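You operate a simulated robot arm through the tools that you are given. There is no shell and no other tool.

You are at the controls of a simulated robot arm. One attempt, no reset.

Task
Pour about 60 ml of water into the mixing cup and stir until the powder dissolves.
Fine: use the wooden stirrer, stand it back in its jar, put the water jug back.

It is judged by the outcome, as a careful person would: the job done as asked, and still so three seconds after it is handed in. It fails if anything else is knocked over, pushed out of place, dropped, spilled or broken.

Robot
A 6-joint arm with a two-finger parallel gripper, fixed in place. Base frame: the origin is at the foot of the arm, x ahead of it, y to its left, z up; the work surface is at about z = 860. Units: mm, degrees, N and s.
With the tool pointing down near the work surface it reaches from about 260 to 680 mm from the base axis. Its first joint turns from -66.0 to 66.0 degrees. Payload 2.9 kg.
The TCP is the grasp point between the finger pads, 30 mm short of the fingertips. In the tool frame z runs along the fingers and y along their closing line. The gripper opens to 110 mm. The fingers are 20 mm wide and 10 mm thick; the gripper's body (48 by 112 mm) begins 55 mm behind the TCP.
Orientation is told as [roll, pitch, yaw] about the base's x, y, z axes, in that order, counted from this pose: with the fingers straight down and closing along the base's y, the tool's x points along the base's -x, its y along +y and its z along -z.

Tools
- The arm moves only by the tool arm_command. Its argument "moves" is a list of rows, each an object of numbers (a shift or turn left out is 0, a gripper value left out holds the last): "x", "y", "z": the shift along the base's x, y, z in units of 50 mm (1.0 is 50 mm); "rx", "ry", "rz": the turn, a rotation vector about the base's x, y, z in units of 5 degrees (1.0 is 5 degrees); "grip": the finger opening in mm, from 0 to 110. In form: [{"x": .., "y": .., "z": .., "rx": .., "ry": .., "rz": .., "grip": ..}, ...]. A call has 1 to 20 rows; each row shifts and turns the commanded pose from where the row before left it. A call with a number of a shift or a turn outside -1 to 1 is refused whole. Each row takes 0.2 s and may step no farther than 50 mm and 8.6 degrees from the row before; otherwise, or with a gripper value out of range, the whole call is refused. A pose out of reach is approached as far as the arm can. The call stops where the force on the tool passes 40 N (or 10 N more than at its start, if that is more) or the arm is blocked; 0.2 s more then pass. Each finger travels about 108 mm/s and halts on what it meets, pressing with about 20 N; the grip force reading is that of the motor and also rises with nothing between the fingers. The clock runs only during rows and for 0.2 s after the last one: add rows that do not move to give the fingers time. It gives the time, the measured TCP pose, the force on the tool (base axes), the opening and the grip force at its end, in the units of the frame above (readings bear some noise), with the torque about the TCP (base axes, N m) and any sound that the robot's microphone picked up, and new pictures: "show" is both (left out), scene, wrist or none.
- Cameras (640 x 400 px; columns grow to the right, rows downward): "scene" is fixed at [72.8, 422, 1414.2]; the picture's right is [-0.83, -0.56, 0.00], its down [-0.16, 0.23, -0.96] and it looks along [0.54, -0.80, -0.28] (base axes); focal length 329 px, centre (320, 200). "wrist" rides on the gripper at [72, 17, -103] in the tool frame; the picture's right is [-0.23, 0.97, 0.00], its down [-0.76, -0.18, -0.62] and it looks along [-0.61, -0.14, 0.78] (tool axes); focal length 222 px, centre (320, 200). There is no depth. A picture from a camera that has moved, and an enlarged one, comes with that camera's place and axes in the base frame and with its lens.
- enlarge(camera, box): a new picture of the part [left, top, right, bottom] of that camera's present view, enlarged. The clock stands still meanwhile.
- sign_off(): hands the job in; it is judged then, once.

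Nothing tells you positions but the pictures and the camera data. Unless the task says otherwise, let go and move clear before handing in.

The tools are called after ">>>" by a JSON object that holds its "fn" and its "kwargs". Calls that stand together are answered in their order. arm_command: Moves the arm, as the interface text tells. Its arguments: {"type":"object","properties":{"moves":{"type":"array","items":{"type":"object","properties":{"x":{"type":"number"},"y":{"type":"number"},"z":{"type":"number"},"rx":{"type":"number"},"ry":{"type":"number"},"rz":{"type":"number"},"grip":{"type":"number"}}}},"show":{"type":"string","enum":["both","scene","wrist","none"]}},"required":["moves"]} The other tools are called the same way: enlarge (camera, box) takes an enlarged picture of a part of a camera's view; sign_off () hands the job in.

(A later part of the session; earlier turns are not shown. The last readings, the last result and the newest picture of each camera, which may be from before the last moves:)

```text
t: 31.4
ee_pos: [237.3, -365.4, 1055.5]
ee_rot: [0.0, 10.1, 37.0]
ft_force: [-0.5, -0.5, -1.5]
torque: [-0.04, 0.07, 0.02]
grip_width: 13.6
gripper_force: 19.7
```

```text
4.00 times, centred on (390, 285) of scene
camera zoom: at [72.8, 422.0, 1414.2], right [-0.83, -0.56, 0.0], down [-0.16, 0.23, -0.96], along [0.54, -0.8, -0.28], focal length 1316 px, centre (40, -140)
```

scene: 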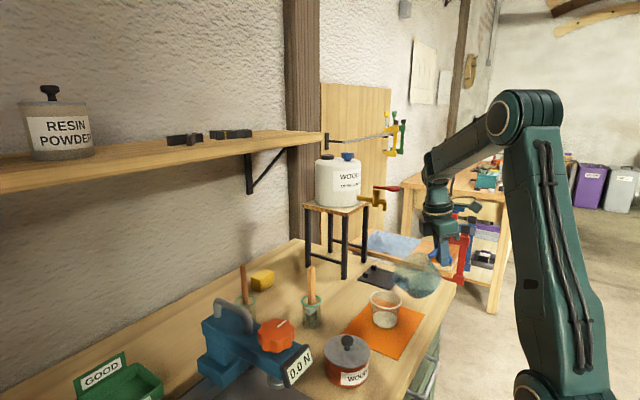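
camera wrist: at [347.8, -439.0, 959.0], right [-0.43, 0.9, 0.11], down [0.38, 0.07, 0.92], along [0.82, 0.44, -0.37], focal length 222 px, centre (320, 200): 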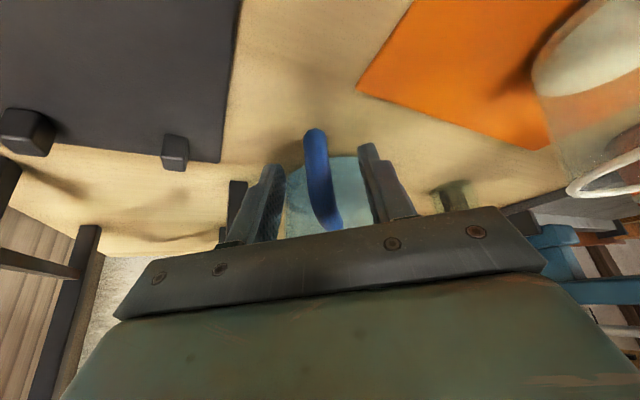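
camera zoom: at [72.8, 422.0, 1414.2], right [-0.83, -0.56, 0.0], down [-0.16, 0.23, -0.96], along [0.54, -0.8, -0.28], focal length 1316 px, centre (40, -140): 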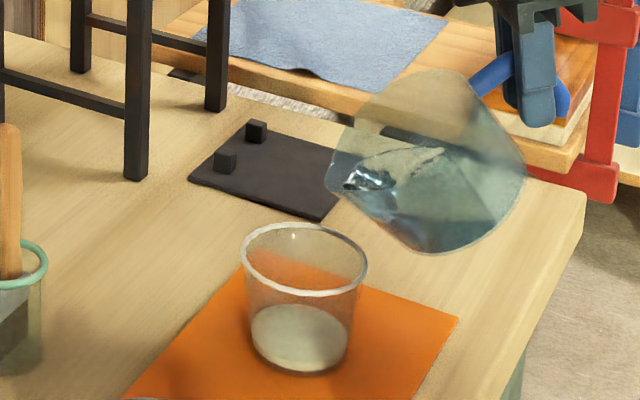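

The water is approaching the spout. I'll tilt in small steps with the lip held still, checking after each one.

>>> {"fn": "arm_command", "kwargs": {"moves": [{"x": 0.021, "y": 0.016, "z": 0.03, "rx": -0.12036, "ry": 0.1597}, {"x": 0.021, "y": 0.016, "z": 0.03, "rx": -0.12036, "ry": 0.1597}, {"x": 0.021, "y": 0.016, "z": 0.03, "rx": -0.12036, "ry": 0.1597}, {}, {}], "show": "scene"}}

>>> {"fn": "enlarge", "kwargs": {"camera": "scene", "box": [355, 235, 425, 335]}}

```text
t: 32.6
ee_pos: [241.1, -363.0, 1060.6]
ee_rot: [-0.2, 13.1, 37.1]
ft_force: [0.3, -0.6, -2.0]
torque: [-0.06, 0.09, 0.0]
grip_width: 13.9
gripper_force: 20.2
```

scene: 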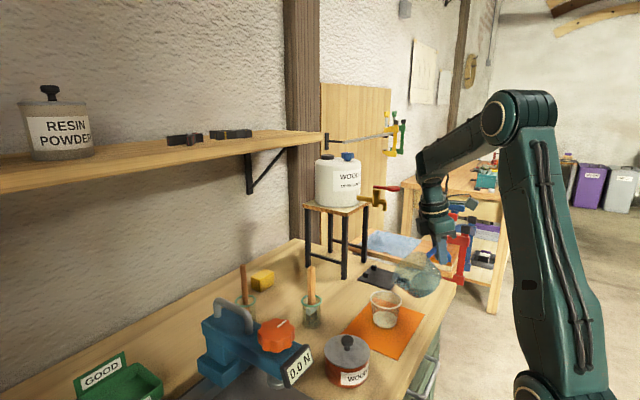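

```text
4.00 times, centred on (390, 285) of scene
camera zoom: at [72.8, 422.0, 1414.2], right [-0.83, -0.56, 0.0], down [-0.16, 0.23, -0.96], along [0.54, -0.8, -0.28], focal length 1316 px, centre (40, -140)
```

zoom: 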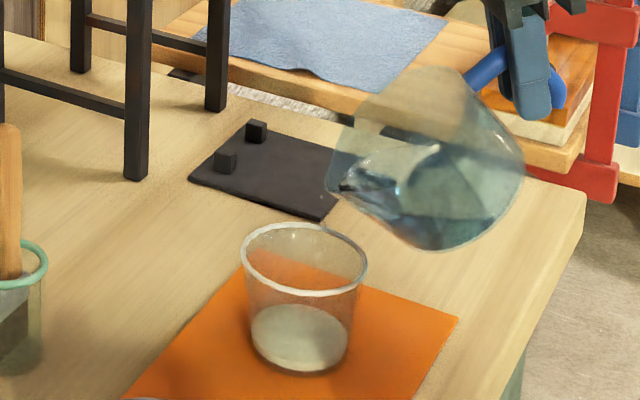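

Water is nearly at the lip and nothing has poured yet. Another 2°.

>>> {"fn": "arm_command", "kwargs": {"moves": [{"x": 0.021, "y": 0.016, "z": 0.03, "rx": -0.12036, "ry": 0.1597}, {"x": 0.021, "y": 0.016, "z": 0.03, "rx": -0.12036, "ry": 0.1597}, {}], "show": "scene"}}

>>> {"fn": "enlarge", "kwargs": {"camera": "scene", "box": [355, 235, 425, 335]}}

```text
t: 33.4
ee_pos: [243.2, -362.0, 1061.1]
ee_rot: [0.0, 15.1, 36.9]
ft_force: [-0.2, -0.2, -2.2]
torque: [-0.1, 0.06, 0.01]
grip_width: 13.7
gripper_force: 19.8
```

scene: 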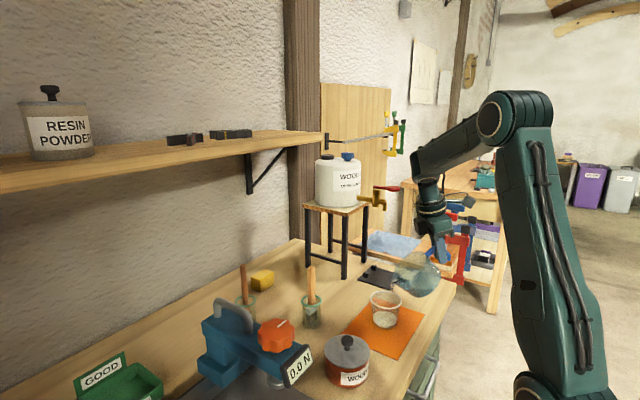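

```text
4.00 times, centred on (390, 285) of scene
camera zoom: at [72.8, 422.0, 1414.2], right [-0.83, -0.56, 0.0], down [-0.16, 0.23, -0.96], along [0.54, -0.8, -0.28], focal length 1316 px, centre (40, -140)
```

zoom: 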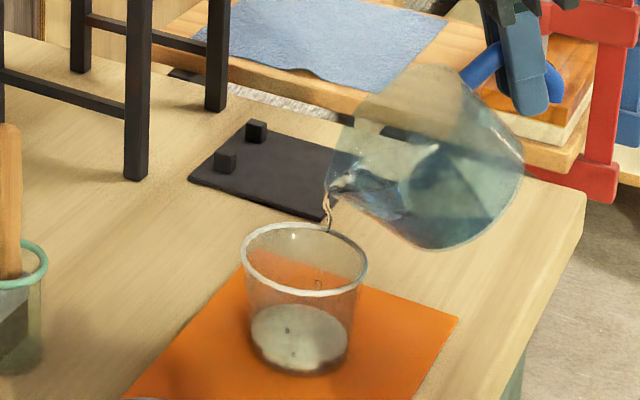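

Pouring has begun as a thin trickle, landing inside the cup. I'll hold here briefly and watch.

>>> {"fn": "arm_command", "kwargs": {"moves": [{}, {}, {}], "show": "scene"}}

>>> {"fn": "enlarge", "kwargs": {"camera": "scene", "box": [355, 255, 415, 335]}}

```text
t: 34.2
ee_pos: [243.1, -361.9, 1064.0]
ee_rot: [-0.1, 15.1, 37.0]
ft_force: [-1.1, 0.8, -1.6]
torque: [-0.09, 0.09, -0.02]
grip_width: 13.9
gripper_force: 20.2
```

scene: 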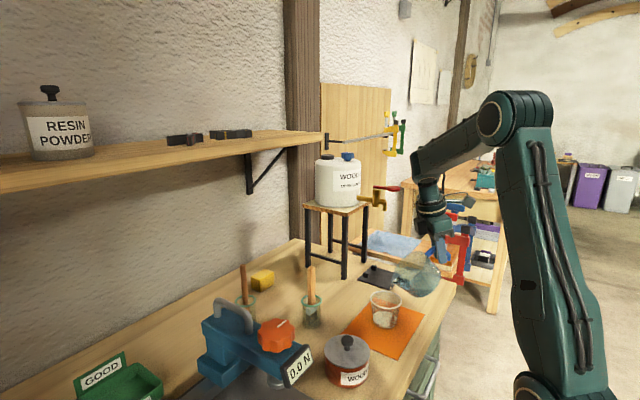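

```text
5.00 times, centred on (385, 295) of scene
camera zoom: at [72.8, 422.0, 1414.2], right [-0.83, -0.56, 0.0], down [-0.16, 0.23, -0.96], along [0.54, -0.8, -0.28], focal length 1645 px, centre (-5, -275)
```

zoom: 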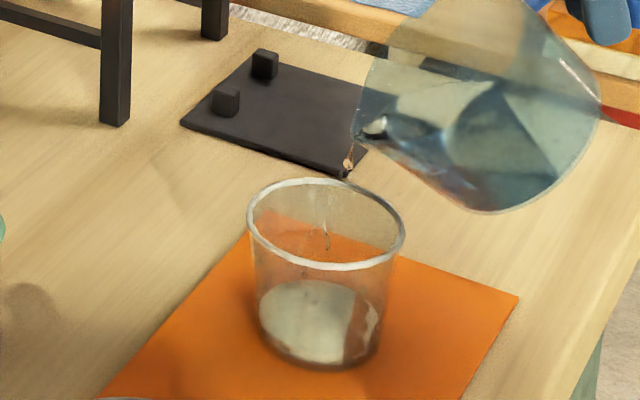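

Water is collecting around the powder. I'll keep holding at this tilt.

>>> {"fn": "arm_command", "kwargs": {"moves": [{}, {}, {}, {}], "show": "scene"}}

>>> {"fn": "enlarge", "kwargs": {"camera": "scene", "box": [355, 255, 415, 335]}}

```text
t: 35.2
ee_pos: [242.9, -361.3, 1063.2]
ee_rot: [-0.1, 15.0, 37.0]
ft_force: [-0.2, 0.4, -0.8]
torque: [-0.08, 0.07, 0.01]
grip_width: 13.9
gripper_force: 20.1
```

scene: 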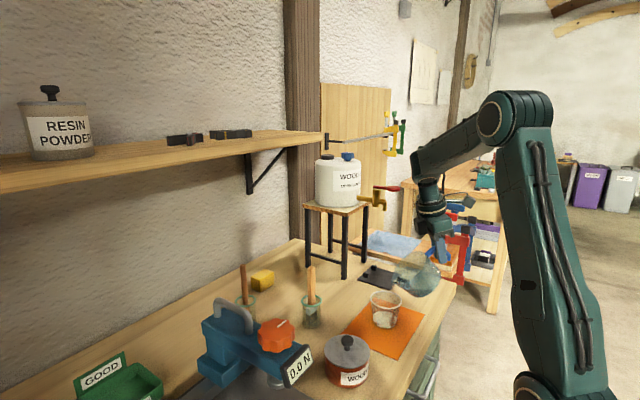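

```text
5.00 times, centred on (385, 295) of scene
camera zoom: at [72.8, 422.0, 1414.2], right [-0.83, -0.56, 0.0], down [-0.16, 0.23, -0.96], along [0.54, -0.8, -0.28], focal length 1645 px, centre (-5, -275)
```

zoom: 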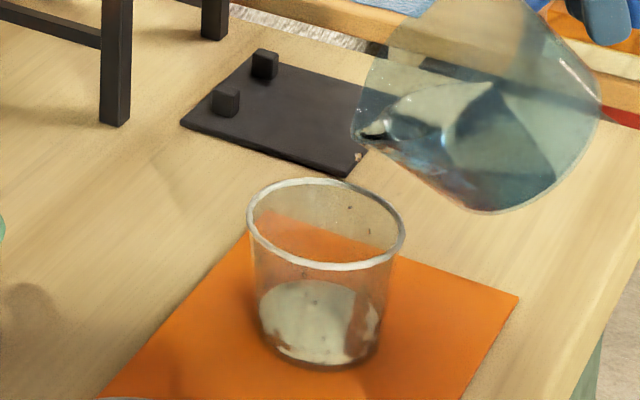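

The trickle has dropped to drips. Another 2° of tilt.

>>> {"fn": "arm_command", "kwargs": {"moves": [{"x": 0.023, "y": 0.017, "z": 0.038, "rx": -0.12036, "ry": 0.1597}, {"x": 0.023, "y": 0.017, "z": 0.038, "rx": -0.12036, "ry": 0.1597}, {}, {}, {}], "show": "scene"}}

>>> {"fn": "enlarge", "kwargs": {"camera": "scene", "box": [355, 255, 415, 335]}}

>>> {"fn": "arm_command", "kwargs": {"moves": [{}, {}, {}, {}], "show": "scene"}}

>>> {"fn": "enlarge", "kwargs": {"camera": "scene", "box": [355, 255, 415, 335]}}

```text
t: 36.4
ee_pos: [245.0, -360.9, 1066.8]
ee_rot: [-0.1, 17.1, 36.9]
ft_force: [-0.2, -0.5, -1.3]
torque: [-0.04, 0.1, -0.01]
grip_width: 13.6
gripper_force: 19.9
```

scene: 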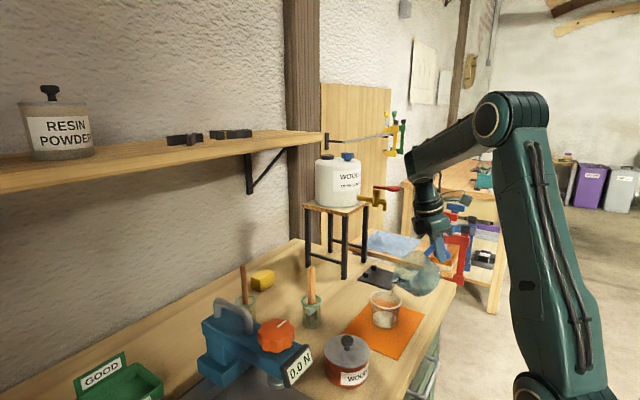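

```text
5.00 times, centred on (385, 295) of scene
camera zoom: at [72.8, 422.0, 1414.2], right [-0.83, -0.56, 0.0], down [-0.16, 0.23, -0.96], along [0.54, -0.8, -0.28], focal length 1645 px, centre (-5, -275)
```

zoom: 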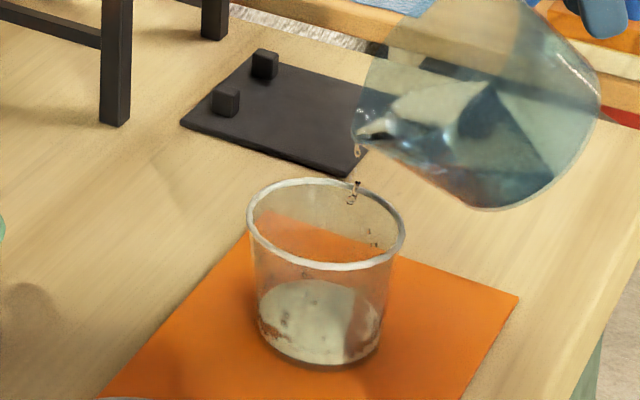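

```text
t: 37.4
ee_pos: [244.1, -360.0, 1067.1]
ee_rot: [-0.1, 17.1, 37.0]
ft_force: [0.2, 0.4, -1.5]
torque: [-0.04, 0.05, 0.0]
grip_width: 13.9
gripper_force: 20.2
```

scene: 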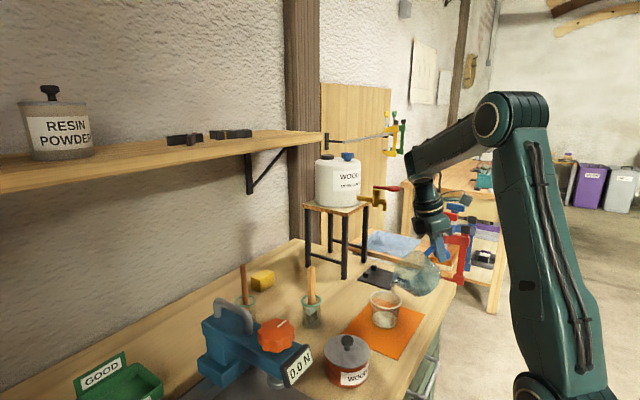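

```text
5.00 times, centred on (385, 295) of scene
camera zoom: at [72.8, 422.0, 1414.2], right [-0.83, -0.56, 0.0], down [-0.16, 0.23, -0.96], along [0.54, -0.8, -0.28], focal length 1645 px, centre (-5, -275)
```

zoom: 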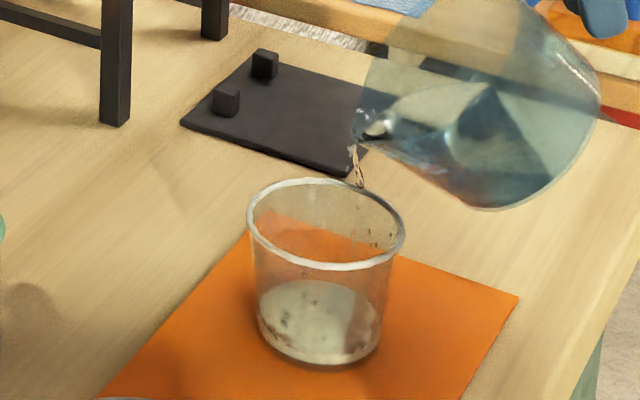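

The drops fall a little toward the near side of the cup, so I'll shift 8 mm further along the pour direction and tilt 2° more.

>>> {"fn": "arm_command", "kwargs": {"moves": [{"x": 0.07, "y": 0.05}, {"x": 0.06, "y": 0.05}, {"x": 0.023, "y": 0.017, "z": 0.038, "rx": -0.12036, "ry": 0.1597}, {"x": 0.023, "y": 0.017, "z": 0.038, "rx": -0.12036, "ry": 0.1597}, {}, {}], "show": "scene"}}

>>> {"fn": "enlarge", "kwargs": {"camera": "scene", "box": [355, 255, 415, 335]}}

>>> {"fn": "arm_command", "kwargs": {"moves": [{}, {}, {}], "show": "scene"}}

>>> {"fn": "enlarge", "kwargs": {"camera": "scene", "box": [355, 255, 415, 335]}}

```text
t: 38.8
ee_pos: [255.7, -353.6, 1070.1]
ee_rot: [-0.1, 19.1, 37.0]
ft_force: [-0.6, -1.1, -2.3]
torque: [-0.02, 0.06, 0.01]
grip_width: 13.6
gripper_force: 19.9
```

scene: 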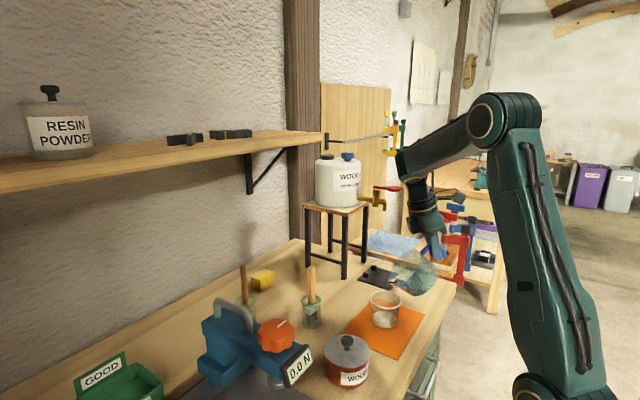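

```text
5.00 times, centred on (385, 295) of scene
camera zoom: at [72.8, 422.0, 1414.2], right [-0.83, -0.56, 0.0], down [-0.16, 0.23, -0.96], along [0.54, -0.8, -0.28], focal length 1645 px, centre (-5, -275)
```

zoom: 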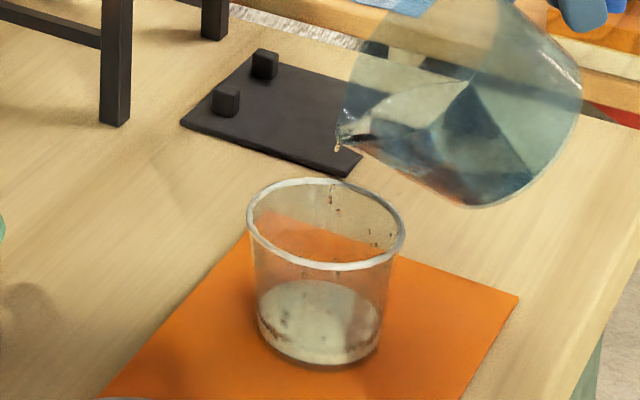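

```text
t: 39.6
ee_pos: [255.6, -353.6, 1070.7]
ee_rot: [-0.1, 19.0, 37.0]
ft_force: [-0.1, -1.0, -1.8]
torque: [-0.04, 0.06, -0.01]
grip_width: 13.9
gripper_force: 19.9
```

scene: 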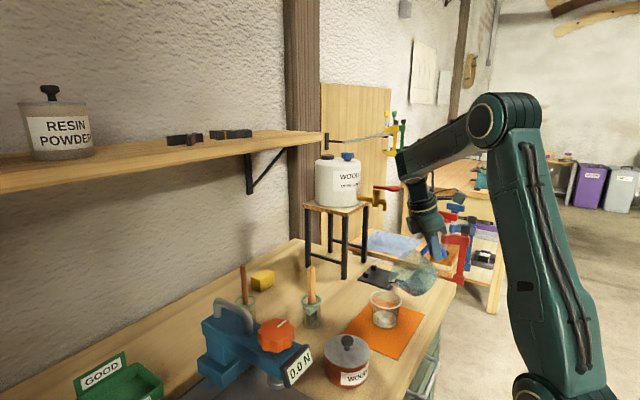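

```text
5.00 times, centred on (385, 295) of scene
camera zoom: at [72.8, 422.0, 1414.2], right [-0.83, -0.56, 0.0], down [-0.16, 0.23, -0.96], along [0.54, -0.8, -0.28], focal length 1645 px, centre (-5, -275)
```

zoom: 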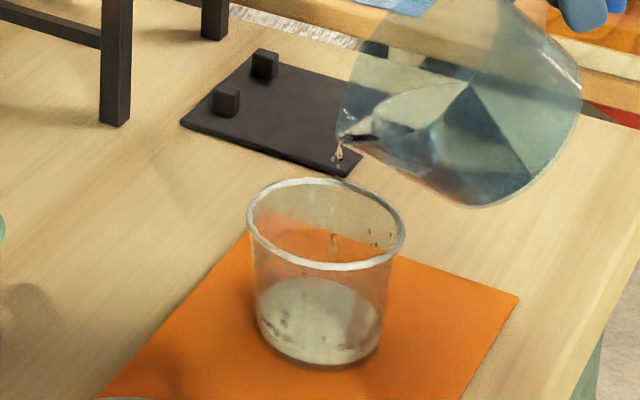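

Now it falls in the middle of the cup. Increasing the tilt by another 3°.

>>> {"fn": "arm_command", "kwargs": {"moves": [{"x": 0.025, "y": 0.019, "z": 0.038, "rx": -0.12036, "ry": 0.1597}, {"x": 0.025, "y": 0.019, "z": 0.038, "rx": -0.12036, "ry": 0.1597}, {"x": 0.025, "y": 0.019, "z": 0.038, "rx": -0.12036, "ry": 0.1597}, {}, {}, {}], "show": "scene"}}

>>> {"fn": "enlarge", "kwargs": {"camera": "scene", "box": [355, 255, 415, 335]}}

>>> {"fn": "arm_command", "kwargs": {"moves": [{}, {}, {}, {}, {}], "show": "scene"}}

>>> {"fn": "enlarge", "kwargs": {"camera": "scene", "box": [355, 255, 415, 335]}}

```text
t: 41.0
ee_pos: [258.2, -349.8, 1075.9]
ee_rot: [-0.1, 22.1, 37.0]
ft_force: [0.2, 0.0, -1.6]
torque: [-0.05, 0.05, 0.04]
grip_width: 13.7
gripper_force: 20.2
```

scene: 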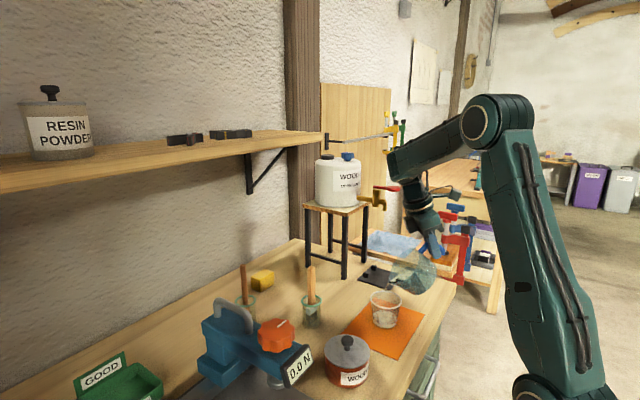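

```text
5.00 times, centred on (385, 295) of scene
camera zoom: at [72.8, 422.0, 1414.2], right [-0.83, -0.56, 0.0], down [-0.16, 0.23, -0.96], along [0.54, -0.8, -0.28], focal length 1645 px, centre (-5, -275)
```

zoom: 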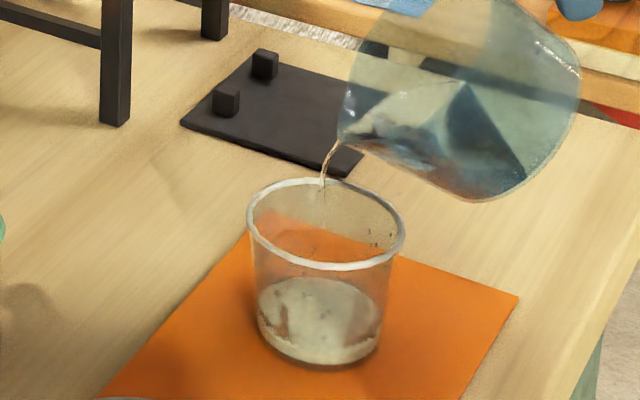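

```text
t: 42.2
ee_pos: [257.7, -350.9, 1077.0]
ee_rot: [-0.1, 22.1, 37.0]
ft_force: [0.1, 0.5, -1.6]
torque: [-0.06, 0.07, 0.0]
grip_width: 13.8
gripper_force: 20.1
```

scene: 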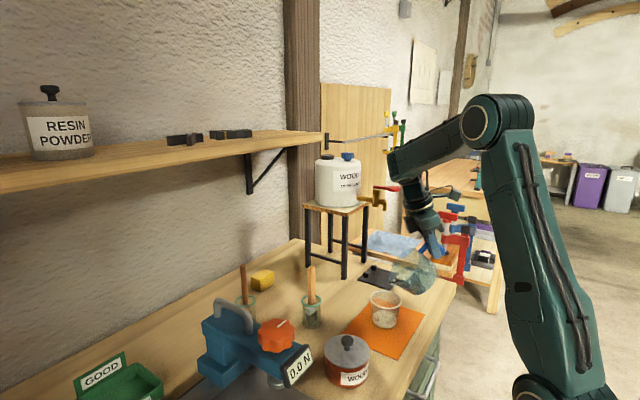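

```text
5.00 times, centred on (385, 295) of scene
camera zoom: at [72.8, 422.0, 1414.2], right [-0.83, -0.56, 0.0], down [-0.16, 0.23, -0.96], along [0.54, -0.8, -0.28], focal length 1645 px, centre (-5, -275)
```

zoom: 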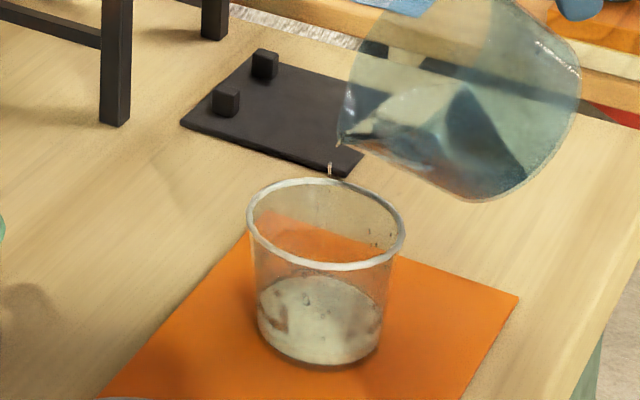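

The weight loss and the visible level both need checking, so I'll zoom in closely on the cup and take several still force readings.

>>> {"fn": "enlarge", "kwargs": {"camera": "scene", "box": [366, 285, 406, 333]}}

>>> {"fn": "enlarge", "kwargs": {"camera": "scene", "box": [384, 248, 444, 300]}}

>>> {"fn": "arm_command", "kwargs": {"moves": [{}], "show": "none"}}

>>> {"fn": "arm_command", "kwargs": {"moves": [{}], "show": "none"}}

>>> {"fn": "arm_command", "kwargs": {"moves": [{}], "show": "none"}}

>>> {"fn": "arm_command", "kwargs": {"moves": [{}], "show": "none"}}

>>> {"fn": "arm_command", "kwargs": {"moves": [{}], "show": "none"}}

>>> {"fn": "arm_command", "kwargs": {"moves": [{}], "show": "scene"}}

>>> {"fn": "enlarge", "kwargs": {"camera": "scene", "box": [366, 265, 406, 333]}}

```text
8.33 times, centred on (386, 309) of scene
camera zoom: at [72.8, 422.0, 1414.2], right [-0.83, -0.56, 0.0], down [-0.16, 0.23, -0.96], along [0.54, -0.8, -0.28], focal length 2742 px, centre (-230, -708)
```

zoom: 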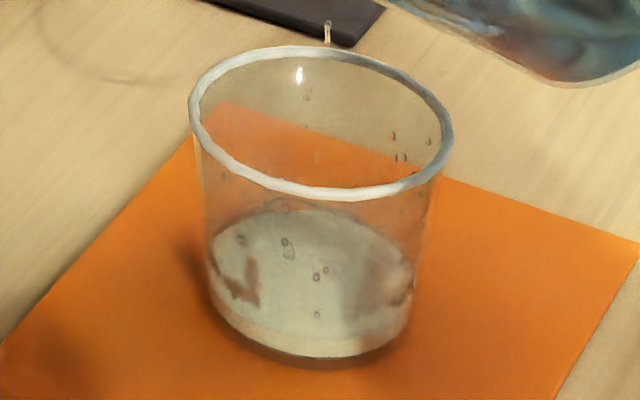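

```text
7.69 times, centred on (414, 274) of scene
camera zoom: at [72.8, 422.0, 1414.2], right [-0.83, -0.56, 0.0], down [-0.16, 0.23, -0.96], along [0.54, -0.8, -0.28], focal length 2531 px, centre (-403, -369)
```

zoom: 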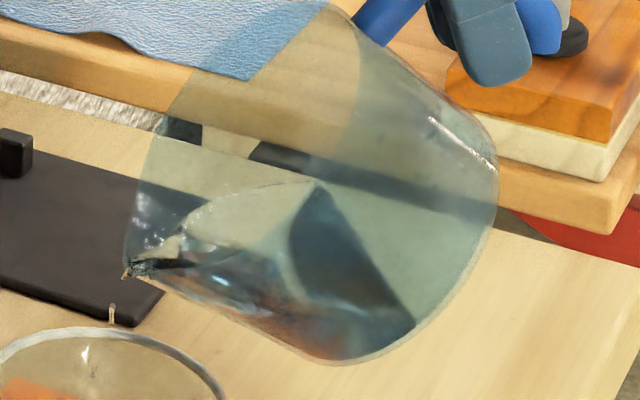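

```text
t: 42.6
ee_pos: [258.8, -349.9, 1075.6]
ee_rot: [0.0, 22.0, 36.9]
ft_force: [0.3, 0.7, -1.6]
torque: [-0.03, 0.03, -0.01]
grip_width: 13.8
gripper_force: 19.7
```

```text
t: 43.0
ee_pos: [259.8, -350.5, 1076.9]
ee_rot: [-0.1, 22.1, 37.0]
ft_force: [-0.6, 0.0, -1.8]
torque: [-0.05, 0.05, 0.02]
grip_width: 13.9
gripper_force: 20.1
```

```text
t: 43.4
ee_pos: [258.7, -351.0, 1076.0]
ee_rot: [0.0, 22.2, 37.0]
ft_force: [0.4, 0.5, -1.0]
torque: [-0.04, 0.06, 0.0]
grip_width: 13.8
gripper_force: 19.6
```

```text
t: 43.8
ee_pos: [258.8, -350.0, 1076.2]
ee_rot: [0.0, 22.1, 37.0]
ft_force: [-0.2, 0.3, -1.9]
torque: [-0.02, 0.04, -0.02]
grip_width: 13.8
gripper_force: 19.6
```

```text
t: 44.2
ee_pos: [257.7, -350.5, 1076.1]
ee_rot: [0.0, 22.1, 37.0]
ft_force: [-0.8, 0.8, -2.0]
torque: [-0.03, 0.06, 0.0]
grip_width: 13.7
gripper_force: 19.3
```

```text
t: 44.6
ee_pos: [258.5, -349.7, 1075.6]
ee_rot: [0.0, 22.1, 37.0]
ft_force: [-0.2, 0.1, -1.5]
torque: [-0.03, 0.05, -0.01]
grip_width: 13.8
gripper_force: 19.5
```

scene: 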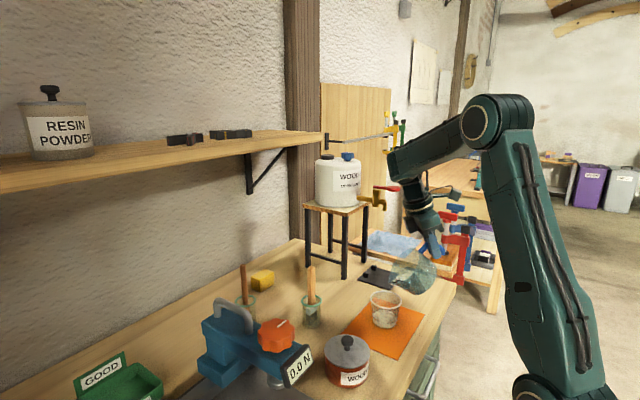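

```text
5.88 times, centred on (386, 299) of scene
camera zoom: at [72.8, 422.0, 1414.2], right [-0.83, -0.56, 0.0], down [-0.16, 0.23, -0.96], along [0.54, -0.8, -0.28], focal length 1935 px, centre (-68, -382)
```

zoom: 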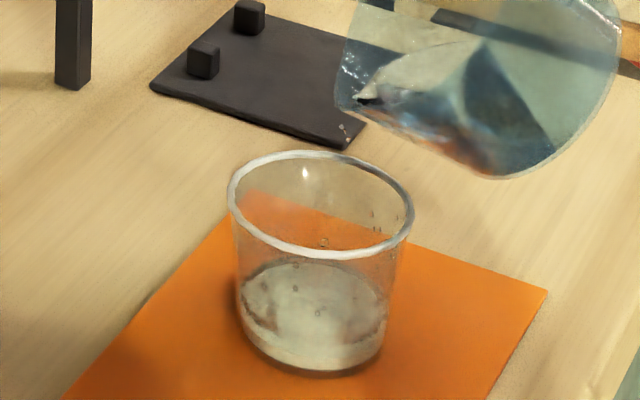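

Force suggests roughly 20–35 ml has gone so far, and drips continue. I'll hold a few seconds to let it settle at this tilt.

>>> {"fn": "arm_command", "kwargs": {"moves": [{}, {}, {}, {}, {}, {}, {}, {}, {}, {}, {}, {}, {}, {}, {}], "show": "scene"}}

>>> {"fn": "enlarge", "kwargs": {"camera": "scene", "box": [366, 265, 406, 333]}}

>>> {"fn": "enlarge", "kwargs": {"camera": "scene", "box": [384, 248, 444, 300]}}

```text
t: 47.8
ee_pos: [258.3, -350.4, 1076.4]
ee_rot: [0.0, 22.1, 37.0]
ft_force: [-0.5, 0.3, -1.3]
torque: [0.02, 0.01, 0.02]
grip_width: 13.9
gripper_force: 19.9
```

scene: 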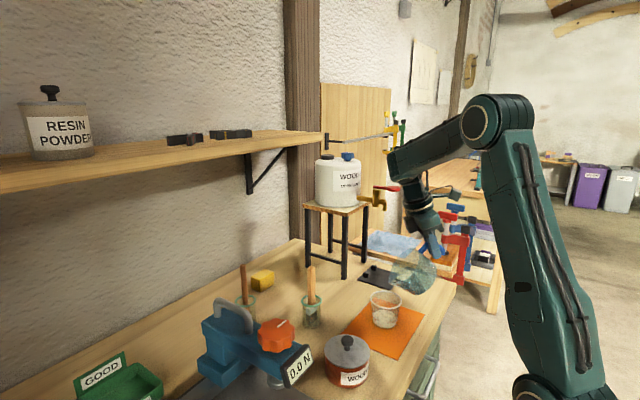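

```text
5.88 times, centred on (386, 299) of scene
camera zoom: at [72.8, 422.0, 1414.2], right [-0.83, -0.56, 0.0], down [-0.16, 0.23, -0.96], along [0.54, -0.8, -0.28], focal length 1935 px, centre (-68, -382)
```

zoom: 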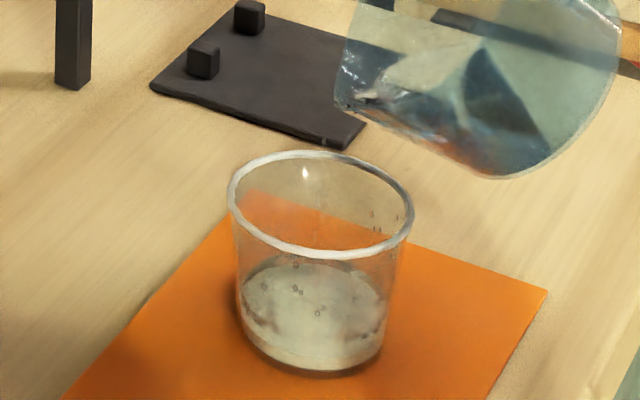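

```text
7.69 times, centred on (414, 274) of scene
camera zoom: at [72.8, 422.0, 1414.2], right [-0.83, -0.56, 0.0], down [-0.16, 0.23, -0.96], along [0.54, -0.8, -0.28], focal length 2531 px, centre (-403, -369)
```

zoom: 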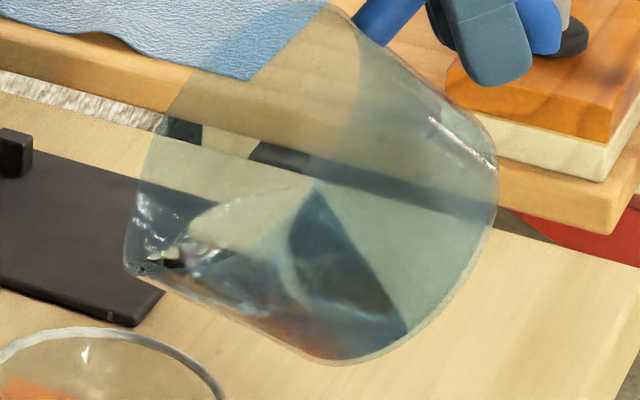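

Nearly stopped. Adding 2° and holding.

>>> {"fn": "arm_command", "kwargs": {"moves": [{"x": 0.026, "y": 0.02, "z": 0.037, "rx": -0.12036, "ry": 0.1597}, {"x": 0.026, "y": 0.02, "z": 0.037, "rx": -0.12036, "ry": 0.1597}, {}, {}, {}, {}, {}, {}, {}, {}, {}, {}, {}, {}], "show": "scene"}}

>>> {"fn": "enlarge", "kwargs": {"camera": "scene", "box": [366, 265, 406, 333]}}

```text
t: 50.8
ee_pos: [260.6, -348.0, 1080.0]
ee_rot: [0.0, 24.1, 37.1]
ft_force: [-0.3, 0.8, -1.0]
torque: [-0.03, 0.01, -0.01]
grip_width: 13.6
gripper_force: 19.8
```

scene: 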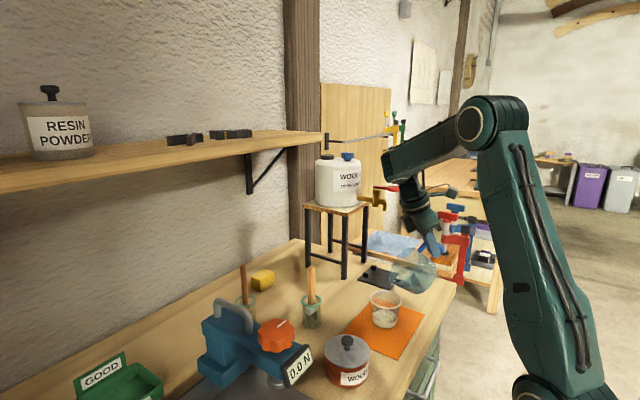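

```text
5.88 times, centred on (386, 299) of scene
camera zoom: at [72.8, 422.0, 1414.2], right [-0.83, -0.56, 0.0], down [-0.16, 0.23, -0.96], along [0.54, -0.8, -0.28], focal length 1935 px, centre (-68, -382)
```

zoom: 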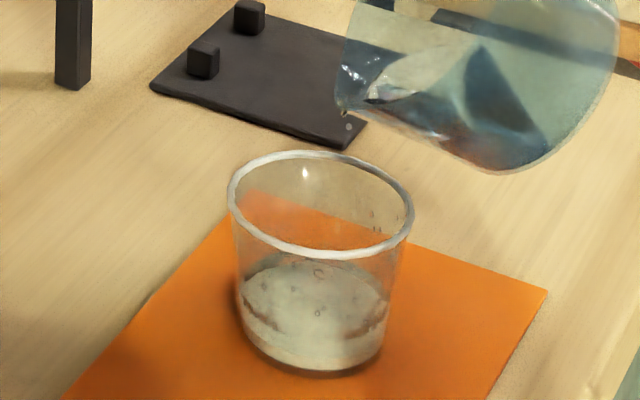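

By spout geometry this tilt should correspond to roughly 50–60 ml gone. Before adding more I'll bring the jug back upright, staying over the cup until it stops dripping, and weigh it.

>>> {"fn": "arm_command", "kwargs": {"moves": [{"x": -0.095, "y": -0.07, "rx": 0.4814, "ry": -0.6389}, {"x": -0.095, "y": -0.07, "rx": 0.4814, "ry": -0.6389}, {"x": -0.095, "y": -0.07, "rx": 0.4814, "ry": -0.6389}, {"x": -0.095, "y": -0.07, "rx": 0.4814, "ry": -0.6389}, {"x": -0.095, "y": -0.07, "rx": 0.4814, "ry": -0.6389}, {"x": -0.095, "y": -0.07, "rx": 0.4814, "ry": -0.6389}, {}, {}, {}, {}, {}], "show": "scene"}}

>>> {"fn": "enlarge", "kwargs": {"camera": "scene", "box": [350, 235, 430, 335]}}

>>> {"fn": "enlarge", "kwargs": {"camera": "scene", "box": [366, 285, 406, 333]}}

```text
t: 53.2
ee_pos: [230.7, -369.2, 1079.6]
ee_rot: [0.0, 0.1, 36.9]
ft_force: [-0.7, 0.4, -0.8]
torque: [-0.03, 0.09, 0.0]
grip_width: 13.8
gripper_force: 19.4
```

scene: 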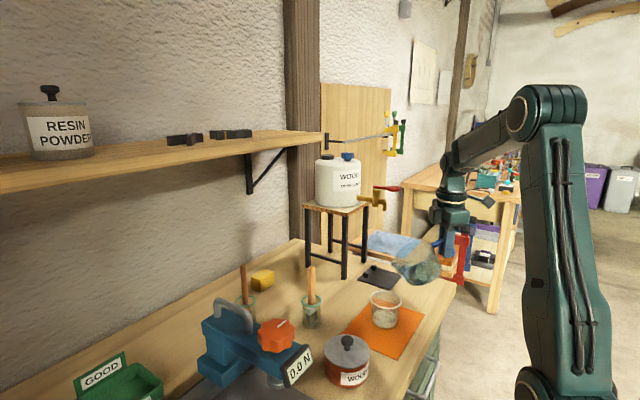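

```text
4.00 times, centred on (390, 285) of scene
camera zoom: at [72.8, 422.0, 1414.2], right [-0.83, -0.56, 0.0], down [-0.16, 0.23, -0.96], along [0.54, -0.8, -0.28], focal length 1316 px, centre (40, -140)
```

zoom: 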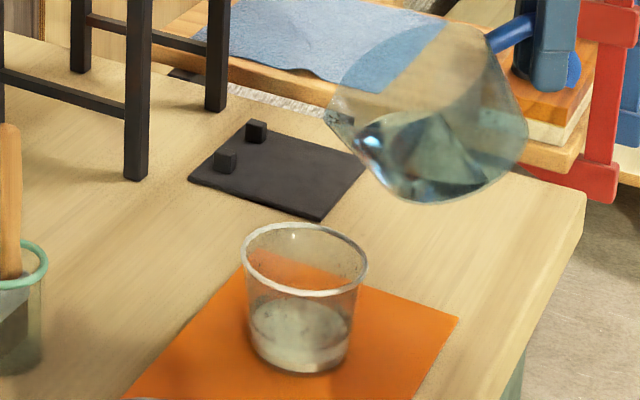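

```text
8.33 times, centred on (386, 309) of scene
camera zoom: at [72.8, 422.0, 1414.2], right [-0.83, -0.56, 0.0], down [-0.16, 0.23, -0.96], along [0.54, -0.8, -0.28], focal length 2742 px, centre (-230, -708)
```

zoom: 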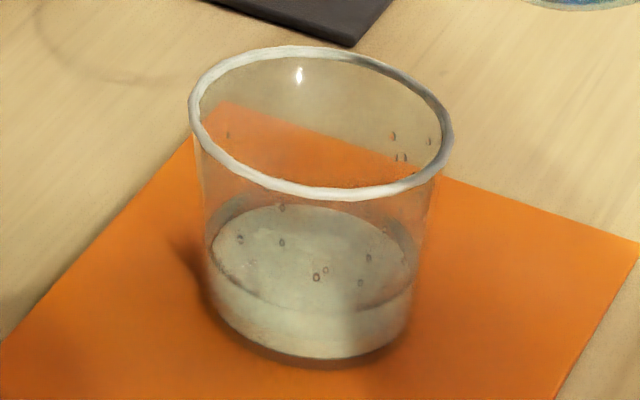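

The water surface over the settled powder is now clear to see. I'll take the jug back to the earlier weighing pose and compare force and torque.

>>> {"fn": "arm_command", "kwargs": {"moves": [{"x": 0.2}, {"x": 0.35}, {"x": 0.4}, {"x": 0.4}, {"x": 0.4}, {"x": 0.3}, {"x": 0.275, "y": -0.035, "z": -0.03, "rx": 0.4514, "ry": -0.599}, {"x": 0.275, "y": -0.035, "z": -0.04, "rx": 0.4514, "ry": -0.599}, {"x": 0.275, "y": -0.035, "z": -0.04, "rx": 0.4514, "ry": -0.599}, {"x": 0.275, "y": -0.035, "z": -0.04, "rx": 0.4514, "ry": -0.599}, {"x": 0.275, "y": -0.035, "z": -0.04, "rx": 0.4514, "ry": -0.599}, {"x": 0.275, "y": -0.035, "z": -0.04, "rx": 0.4514, "ry": -0.599}, {"x": 0.275, "y": -0.035, "z": -0.04, "rx": 0.4514, "ry": -0.599}, {"x": 0.275, "y": -0.035, "z": -0.03, "rx": 0.4514, "ry": -0.599}, {}, {}, {}], "show": "scene"}}

>>> {"fn": "arm_command", "kwargs": {"moves": [{}], "show": "none"}}

>>> {"fn": "arm_command", "kwargs": {"moves": [{}], "show": "none"}}

>>> {"fn": "arm_command", "kwargs": {"moves": [{}], "show": "none"}}

>>> {"fn": "arm_command", "kwargs": {"moves": [{}], "show": "none"}}

>>> {"fn": "arm_command", "kwargs": {"moves": [{}], "show": "none"}}

>>> {"fn": "arm_command", "kwargs": {"moves": [{}], "show": "none"}}

>>> {"fn": "arm_command", "kwargs": {"moves": [{}], "show": "none"}}

>>> {"fn": "arm_command", "kwargs": {"moves": [{}], "show": "none"}}

>>> {"fn": "arm_command", "kwargs": {"moves": [{}], "show": "none"}}

>>> {"fn": "arm_command", "kwargs": {"moves": [{}], "show": "none"}}

>>> {"fn": "enlarge", "kwargs": {"camera": "scene", "box": [310, 190, 410, 290]}}

>>> {"fn": "enlarge", "kwargs": {"camera": "scene", "box": [366, 285, 406, 333]}}

```text
t: 56.8
ee_pos: [444.9, -383.2, 1064.5]
ee_rot: [-0.1, -30.0, 36.9]
ft_force: [-0.4, 0.8, -1.5]
torque: [-0.07, 0.07, -0.02]
grip_width: 13.8
gripper_force: 19.9
```

scene: 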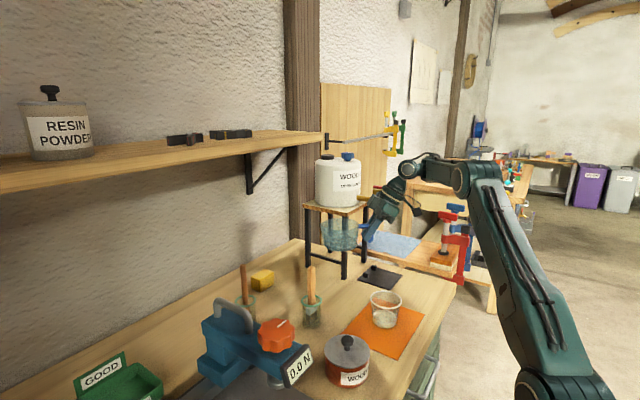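

```text
t: 57.2
ee_pos: [445.0, -383.9, 1065.2]
ee_rot: [0.1, -29.9, 37.0]
ft_force: [-0.1, 0.0, -0.8]
torque: [-0.06, 0.06, 0.03]
grip_width: 13.7
gripper_force: 19.3
```

```text
t: 57.6
ee_pos: [445.4, -384.1, 1063.8]
ee_rot: [0.0, -29.9, 37.0]
ft_force: [-0.2, -0.9, -2.0]
torque: [-0.06, 0.05, 0.01]
grip_width: 13.8
gripper_force: 20.5
```

```text
t: 58.0
ee_pos: [445.0, -384.3, 1065.1]
ee_rot: [0.1, -30.0, 37.0]
ft_force: [-0.6, -0.9, -0.8]
torque: [-0.05, 0.09, 0.01]
grip_width: 13.8
gripper_force: 19.6
```

```text
t: 58.4
ee_pos: [445.3, -383.2, 1065.3]
ee_rot: [0.0, -30.0, 36.9]
ft_force: [-0.3, 0.1, -0.7]
torque: [-0.06, 0.1, 0.0]
grip_width: 13.7
gripper_force: 20.3
```

```text
t: 58.8
ee_pos: [444.7, -383.8, 1064.5]
ee_rot: [0.1, -29.9, 37.0]
ft_force: [-0.3, -1.1, -1.3]
torque: [-0.06, 0.08, -0.03]
grip_width: 13.8
gripper_force: 19.3
```

```text
t: 59.2
ee_pos: [445.8, -384.6, 1064.9]
ee_rot: [-0.1, -29.8, 36.9]
ft_force: [0.6, -1.4, -1.3]
torque: [-0.05, 0.11, 0.02]
grip_width: 13.9
gripper_force: 20.3
```

```text
t: 59.6
ee_pos: [445.3, -384.1, 1064.6]
ee_rot: [0.0, -29.8, 37.0]
ft_force: [-0.1, 0.1, -1.3]
torque: [-0.06, 0.07, -0.03]
grip_width: 13.6
gripper_force: 19.5
```

```text
t: 60.0
ee_pos: [444.7, -385.1, 1064.9]
ee_rot: [0.0, -29.9, 36.9]
ft_force: [-1.0, -0.7, -1.6]
torque: [-0.05, 0.06, 0.03]
grip_width: 14.0
gripper_force: 20.2
```

```text
t: 60.4
ee_pos: [445.4, -383.1, 1064.9]
ee_rot: [0.0, -30.0, 37.1]
ft_force: [-0.5, -0.3, -1.8]
torque: [-0.06, 0.1, 0.0]
grip_width: 14.1
gripper_force: 19.8
```

```text
t: 60.8
ee_pos: [444.8, -384.3, 1063.3]
ee_rot: [0.0, -29.9, 36.9]
ft_force: [-0.4, 0.3, -1.5]
torque: [-0.06, 0.1, 0.02]
grip_width: 13.6
gripper_force: 20.3
```

```text
4.00 times, centred on (360, 240) of scene
camera zoom: at [72.9, 422.0, 1414.2], right [-0.83, -0.56, 0.0], down [-0.16, 0.23, -0.96], along [0.54, -0.8, -0.28], focal length 1316 px, centre (160, 40)
```

zoom: 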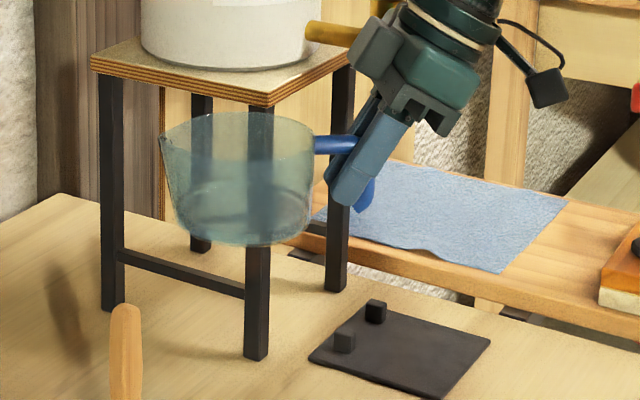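

```text
8.33 times, centred on (386, 309) of scene
camera zoom: at [72.9, 422.0, 1414.2], right [-0.83, -0.56, 0.0], down [-0.16, 0.23, -0.96], along [0.54, -0.8, -0.28], focal length 2742 px, centre (-230, -708)
```

zoom: 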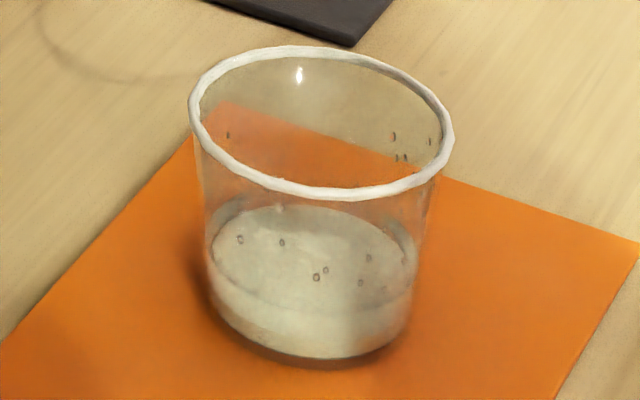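

Torque about the grip fell from 0.154 to 0.100 N·m and Fz from about 1.9 to 1.33 N, which means about 60 g (±10) poured. I'll take a few more readings to firm that up.

>>> {"fn": "arm_command", "kwargs": {"moves": [{}], "show": "none"}}

>>> {"fn": "arm_command", "kwargs": {"moves": [{}], "show": "none"}}

>>> {"fn": "arm_command", "kwargs": {"moves": [{}], "show": "none"}}

>>> {"fn": "arm_command", "kwargs": {"moves": [{}], "show": "none"}}

>>> {"fn": "arm_command", "kwargs": {"moves": [{}], "show": "none"}}

>>> {"fn": "arm_command", "kwargs": {"moves": [{}], "show": "none"}}

>>> {"fn": "arm_command", "kwargs": {"moves": [{}], "show": "none"}}

>>> {"fn": "arm_command", "kwargs": {"moves": [{}], "show": "none"}}

>>> {"fn": "enlarge", "kwargs": {"camera": "scene", "box": [318, 210, 368, 255]}}

>>> {"fn": "enlarge", "kwargs": {"camera": "scene", "box": [340, 285, 430, 345]}}

```text
t: 61.2
ee_pos: [445.8, -382.8, 1064.4]
ee_rot: [0.0, -29.9, 36.9]
ft_force: [0.0, 0.3, -1.1]
torque: [-0.07, 0.1, 0.02]
grip_width: 14.1
gripper_force: 20.1
```

```text
t: 61.6
ee_pos: [445.6, -383.3, 1065.2]
ee_rot: [0.0, -30.0, 37.0]
ft_force: [0.3, 0.3, -2.0]
torque: [-0.04, 0.06, -0.03]
grip_width: 14.0
gripper_force: 19.9
```

```text
t: 62.0
ee_pos: [444.9, -384.4, 1064.3]
ee_rot: [0.1, -29.9, 37.0]
ft_force: [-1.4, -0.4, -1.0]
torque: [-0.03, 0.08, -0.04]
grip_width: 13.7
gripper_force: 20.3
```

```text
t: 62.4
ee_pos: [445.1, -383.8, 1064.5]
ee_rot: [-0.1, -29.9, 36.9]
ft_force: [-0.4, -0.6, -2.2]
torque: [-0.05, 0.14, -0.03]
grip_width: 13.7
gripper_force: 20.1
```

```text
t: 62.8
ee_pos: [445.6, -383.4, 1065.2]
ee_rot: [0.0, -29.9, 37.0]
ft_force: [-0.1, 0.1, -1.1]
torque: [-0.12, 0.06, 0.0]
grip_width: 13.6
gripper_force: 20.0
```

```text
t: 63.2
ee_pos: [445.7, -383.0, 1065.1]
ee_rot: [0.0, -29.9, 37.0]
ft_force: [0.1, 0.2, -2.1]
torque: [-0.07, 0.08, -0.04]
grip_width: 14.0
gripper_force: 20.2
```

```text
t: 63.6
ee_pos: [444.8, -383.7, 1064.7]
ee_rot: [0.0, -29.9, 37.0]
ft_force: [-0.4, 0.3, -1.4]
torque: [-0.07, 0.06, -0.02]
grip_width: 13.9
gripper_force: 19.8
```

```text
t: 64.0
ee_pos: [445.2, -383.5, 1064.1]
ee_rot: [0.0, -29.8, 37.1]
ft_force: [0.4, -0.9, -1.2]
torque: [-0.07, 0.09, 0.01]
grip_width: 13.8
gripper_force: 20.8
```

```text
8.89 times, centred on (343, 232) of scene
camera zoom: at [72.9, 422.0, 1414.2], right [-0.83, -0.56, 0.0], down [-0.16, 0.23, -0.96], along [0.54, -0.8, -0.28], focal length 2924 px, centre (116, -89)
```

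zoom: 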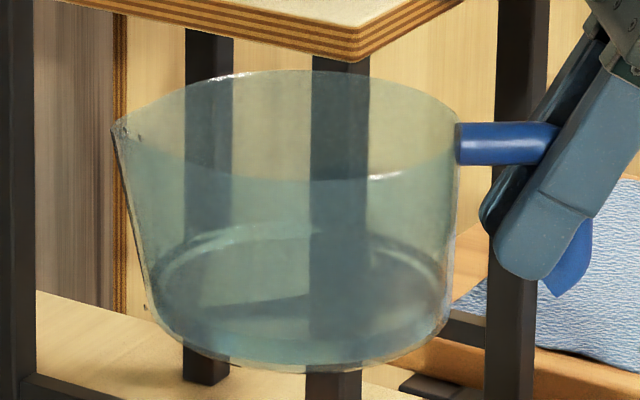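

```text
6.67 times, centred on (385, 315) of scene
camera zoom: at [72.9, 422.0, 1414.2], right [-0.83, -0.56, 0.0], down [-0.16, 0.23, -0.96], along [0.54, -0.8, -0.28], focal length 2193 px, centre (-113, -567)
```

zoom: 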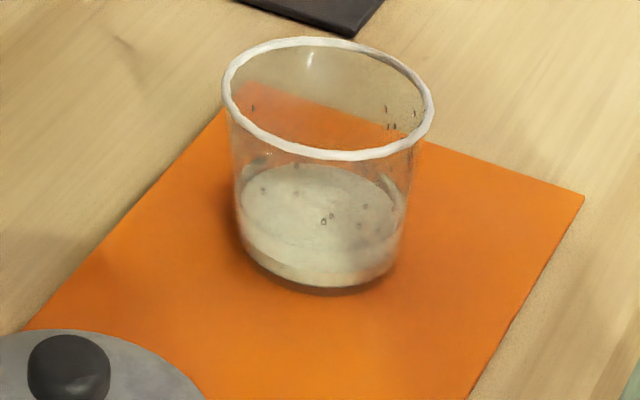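

Combined readings put the poured amount at about 65 ± 8 g by weight and a bit less by eye, so about 60 ml. No spill is visible on the mat. I'll return the jug to its exact original spot, lowering most of the way and then slowly.

>>> {"fn": "arm_command", "kwargs": {"moves": [{"x": 0.05, "z": -0.25}, {"x": 0.05, "z": -0.45}, {"z": -0.5}, {"z": -0.5}, {"z": -0.5}, {"z": -0.4}, {"z": -0.25}, {"z": -0.14}, {}, {}], "show": "scene"}}

>>> {"fn": "enlarge", "kwargs": {"camera": "scene", "box": [310, 230, 430, 310]}}

```text
t: 66.2
ee_pos: [449.8, -383.7, 914.5]
ee_rot: [0.1, -29.9, 37.0]
ft_force: [-0.4, -0.5, -0.6]
torque: [-0.02, 0.1, -0.04]
grip_width: 14.0
gripper_force: 20.3
```

scene: 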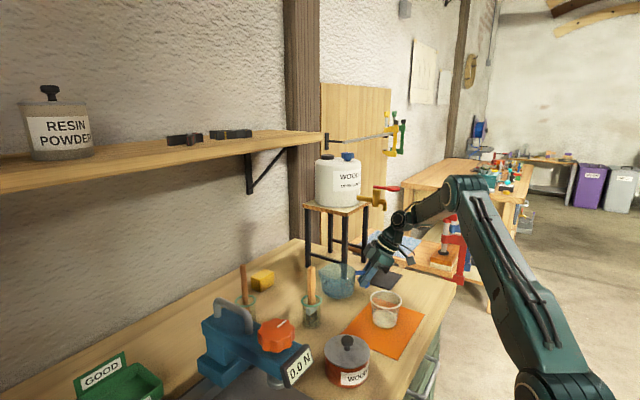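

```text
5.00 times, centred on (370, 270) of scene
camera zoom: at [72.9, 422.0, 1414.2], right [-0.83, -0.56, 0.0], down [-0.16, 0.23, -0.96], along [0.54, -0.8, -0.28], focal length 1645 px, centre (70, -150)
```

zoom: 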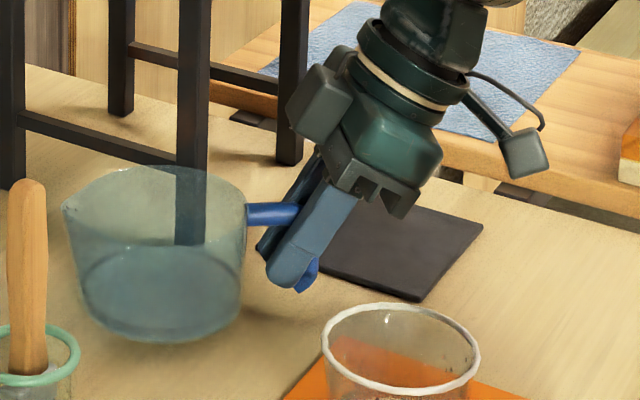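

About 9 mm to go, level. Lowering gently until it touches.

>>> {"fn": "arm_command", "kwargs": {"moves": [{"z": -0.05}, {"z": -0.05}, {"z": -0.04}, {"z": -0.03}, {"z": -0.02}, {}, {}], "show": "scene"}}

>>> {"fn": "enlarge", "kwargs": {"camera": "scene", "box": [310, 230, 430, 310]}}

```text
t: 67.8
ee_pos: [449.3, -383.9, 904.0]
ee_rot: [-0.1, -29.9, 37.0]
ft_force: [-0.4, -1.7, 0.0]
torque: [0.07, -0.06, 0.0]
grip_width: 13.8
gripper_force: 20.0
```

scene: 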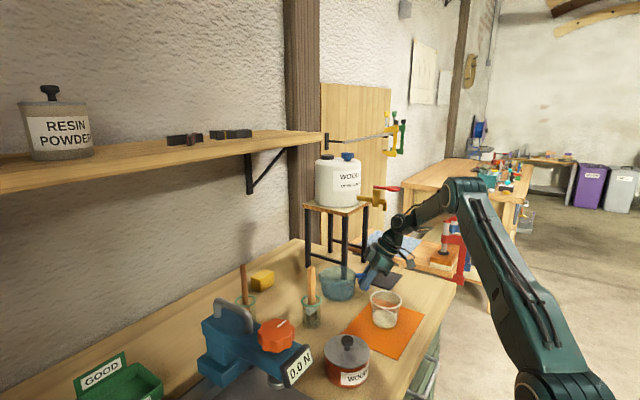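

```text
5.00 times, centred on (370, 270) of scene
camera zoom: at [72.8, 422.0, 1414.2], right [-0.83, -0.56, 0.0], down [-0.16, 0.23, -0.96], along [0.54, -0.8, -0.28], focal length 1645 px, centre (70, -150)
```

zoom: 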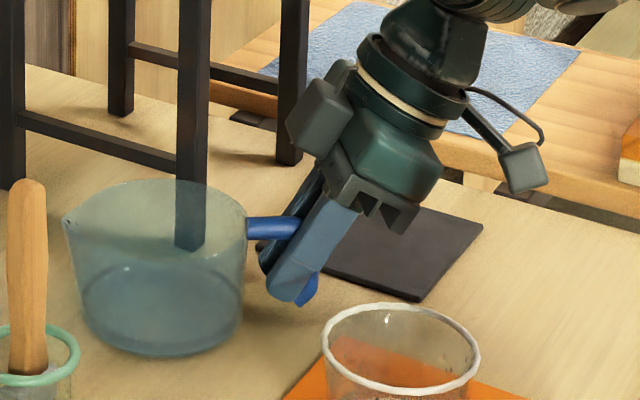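

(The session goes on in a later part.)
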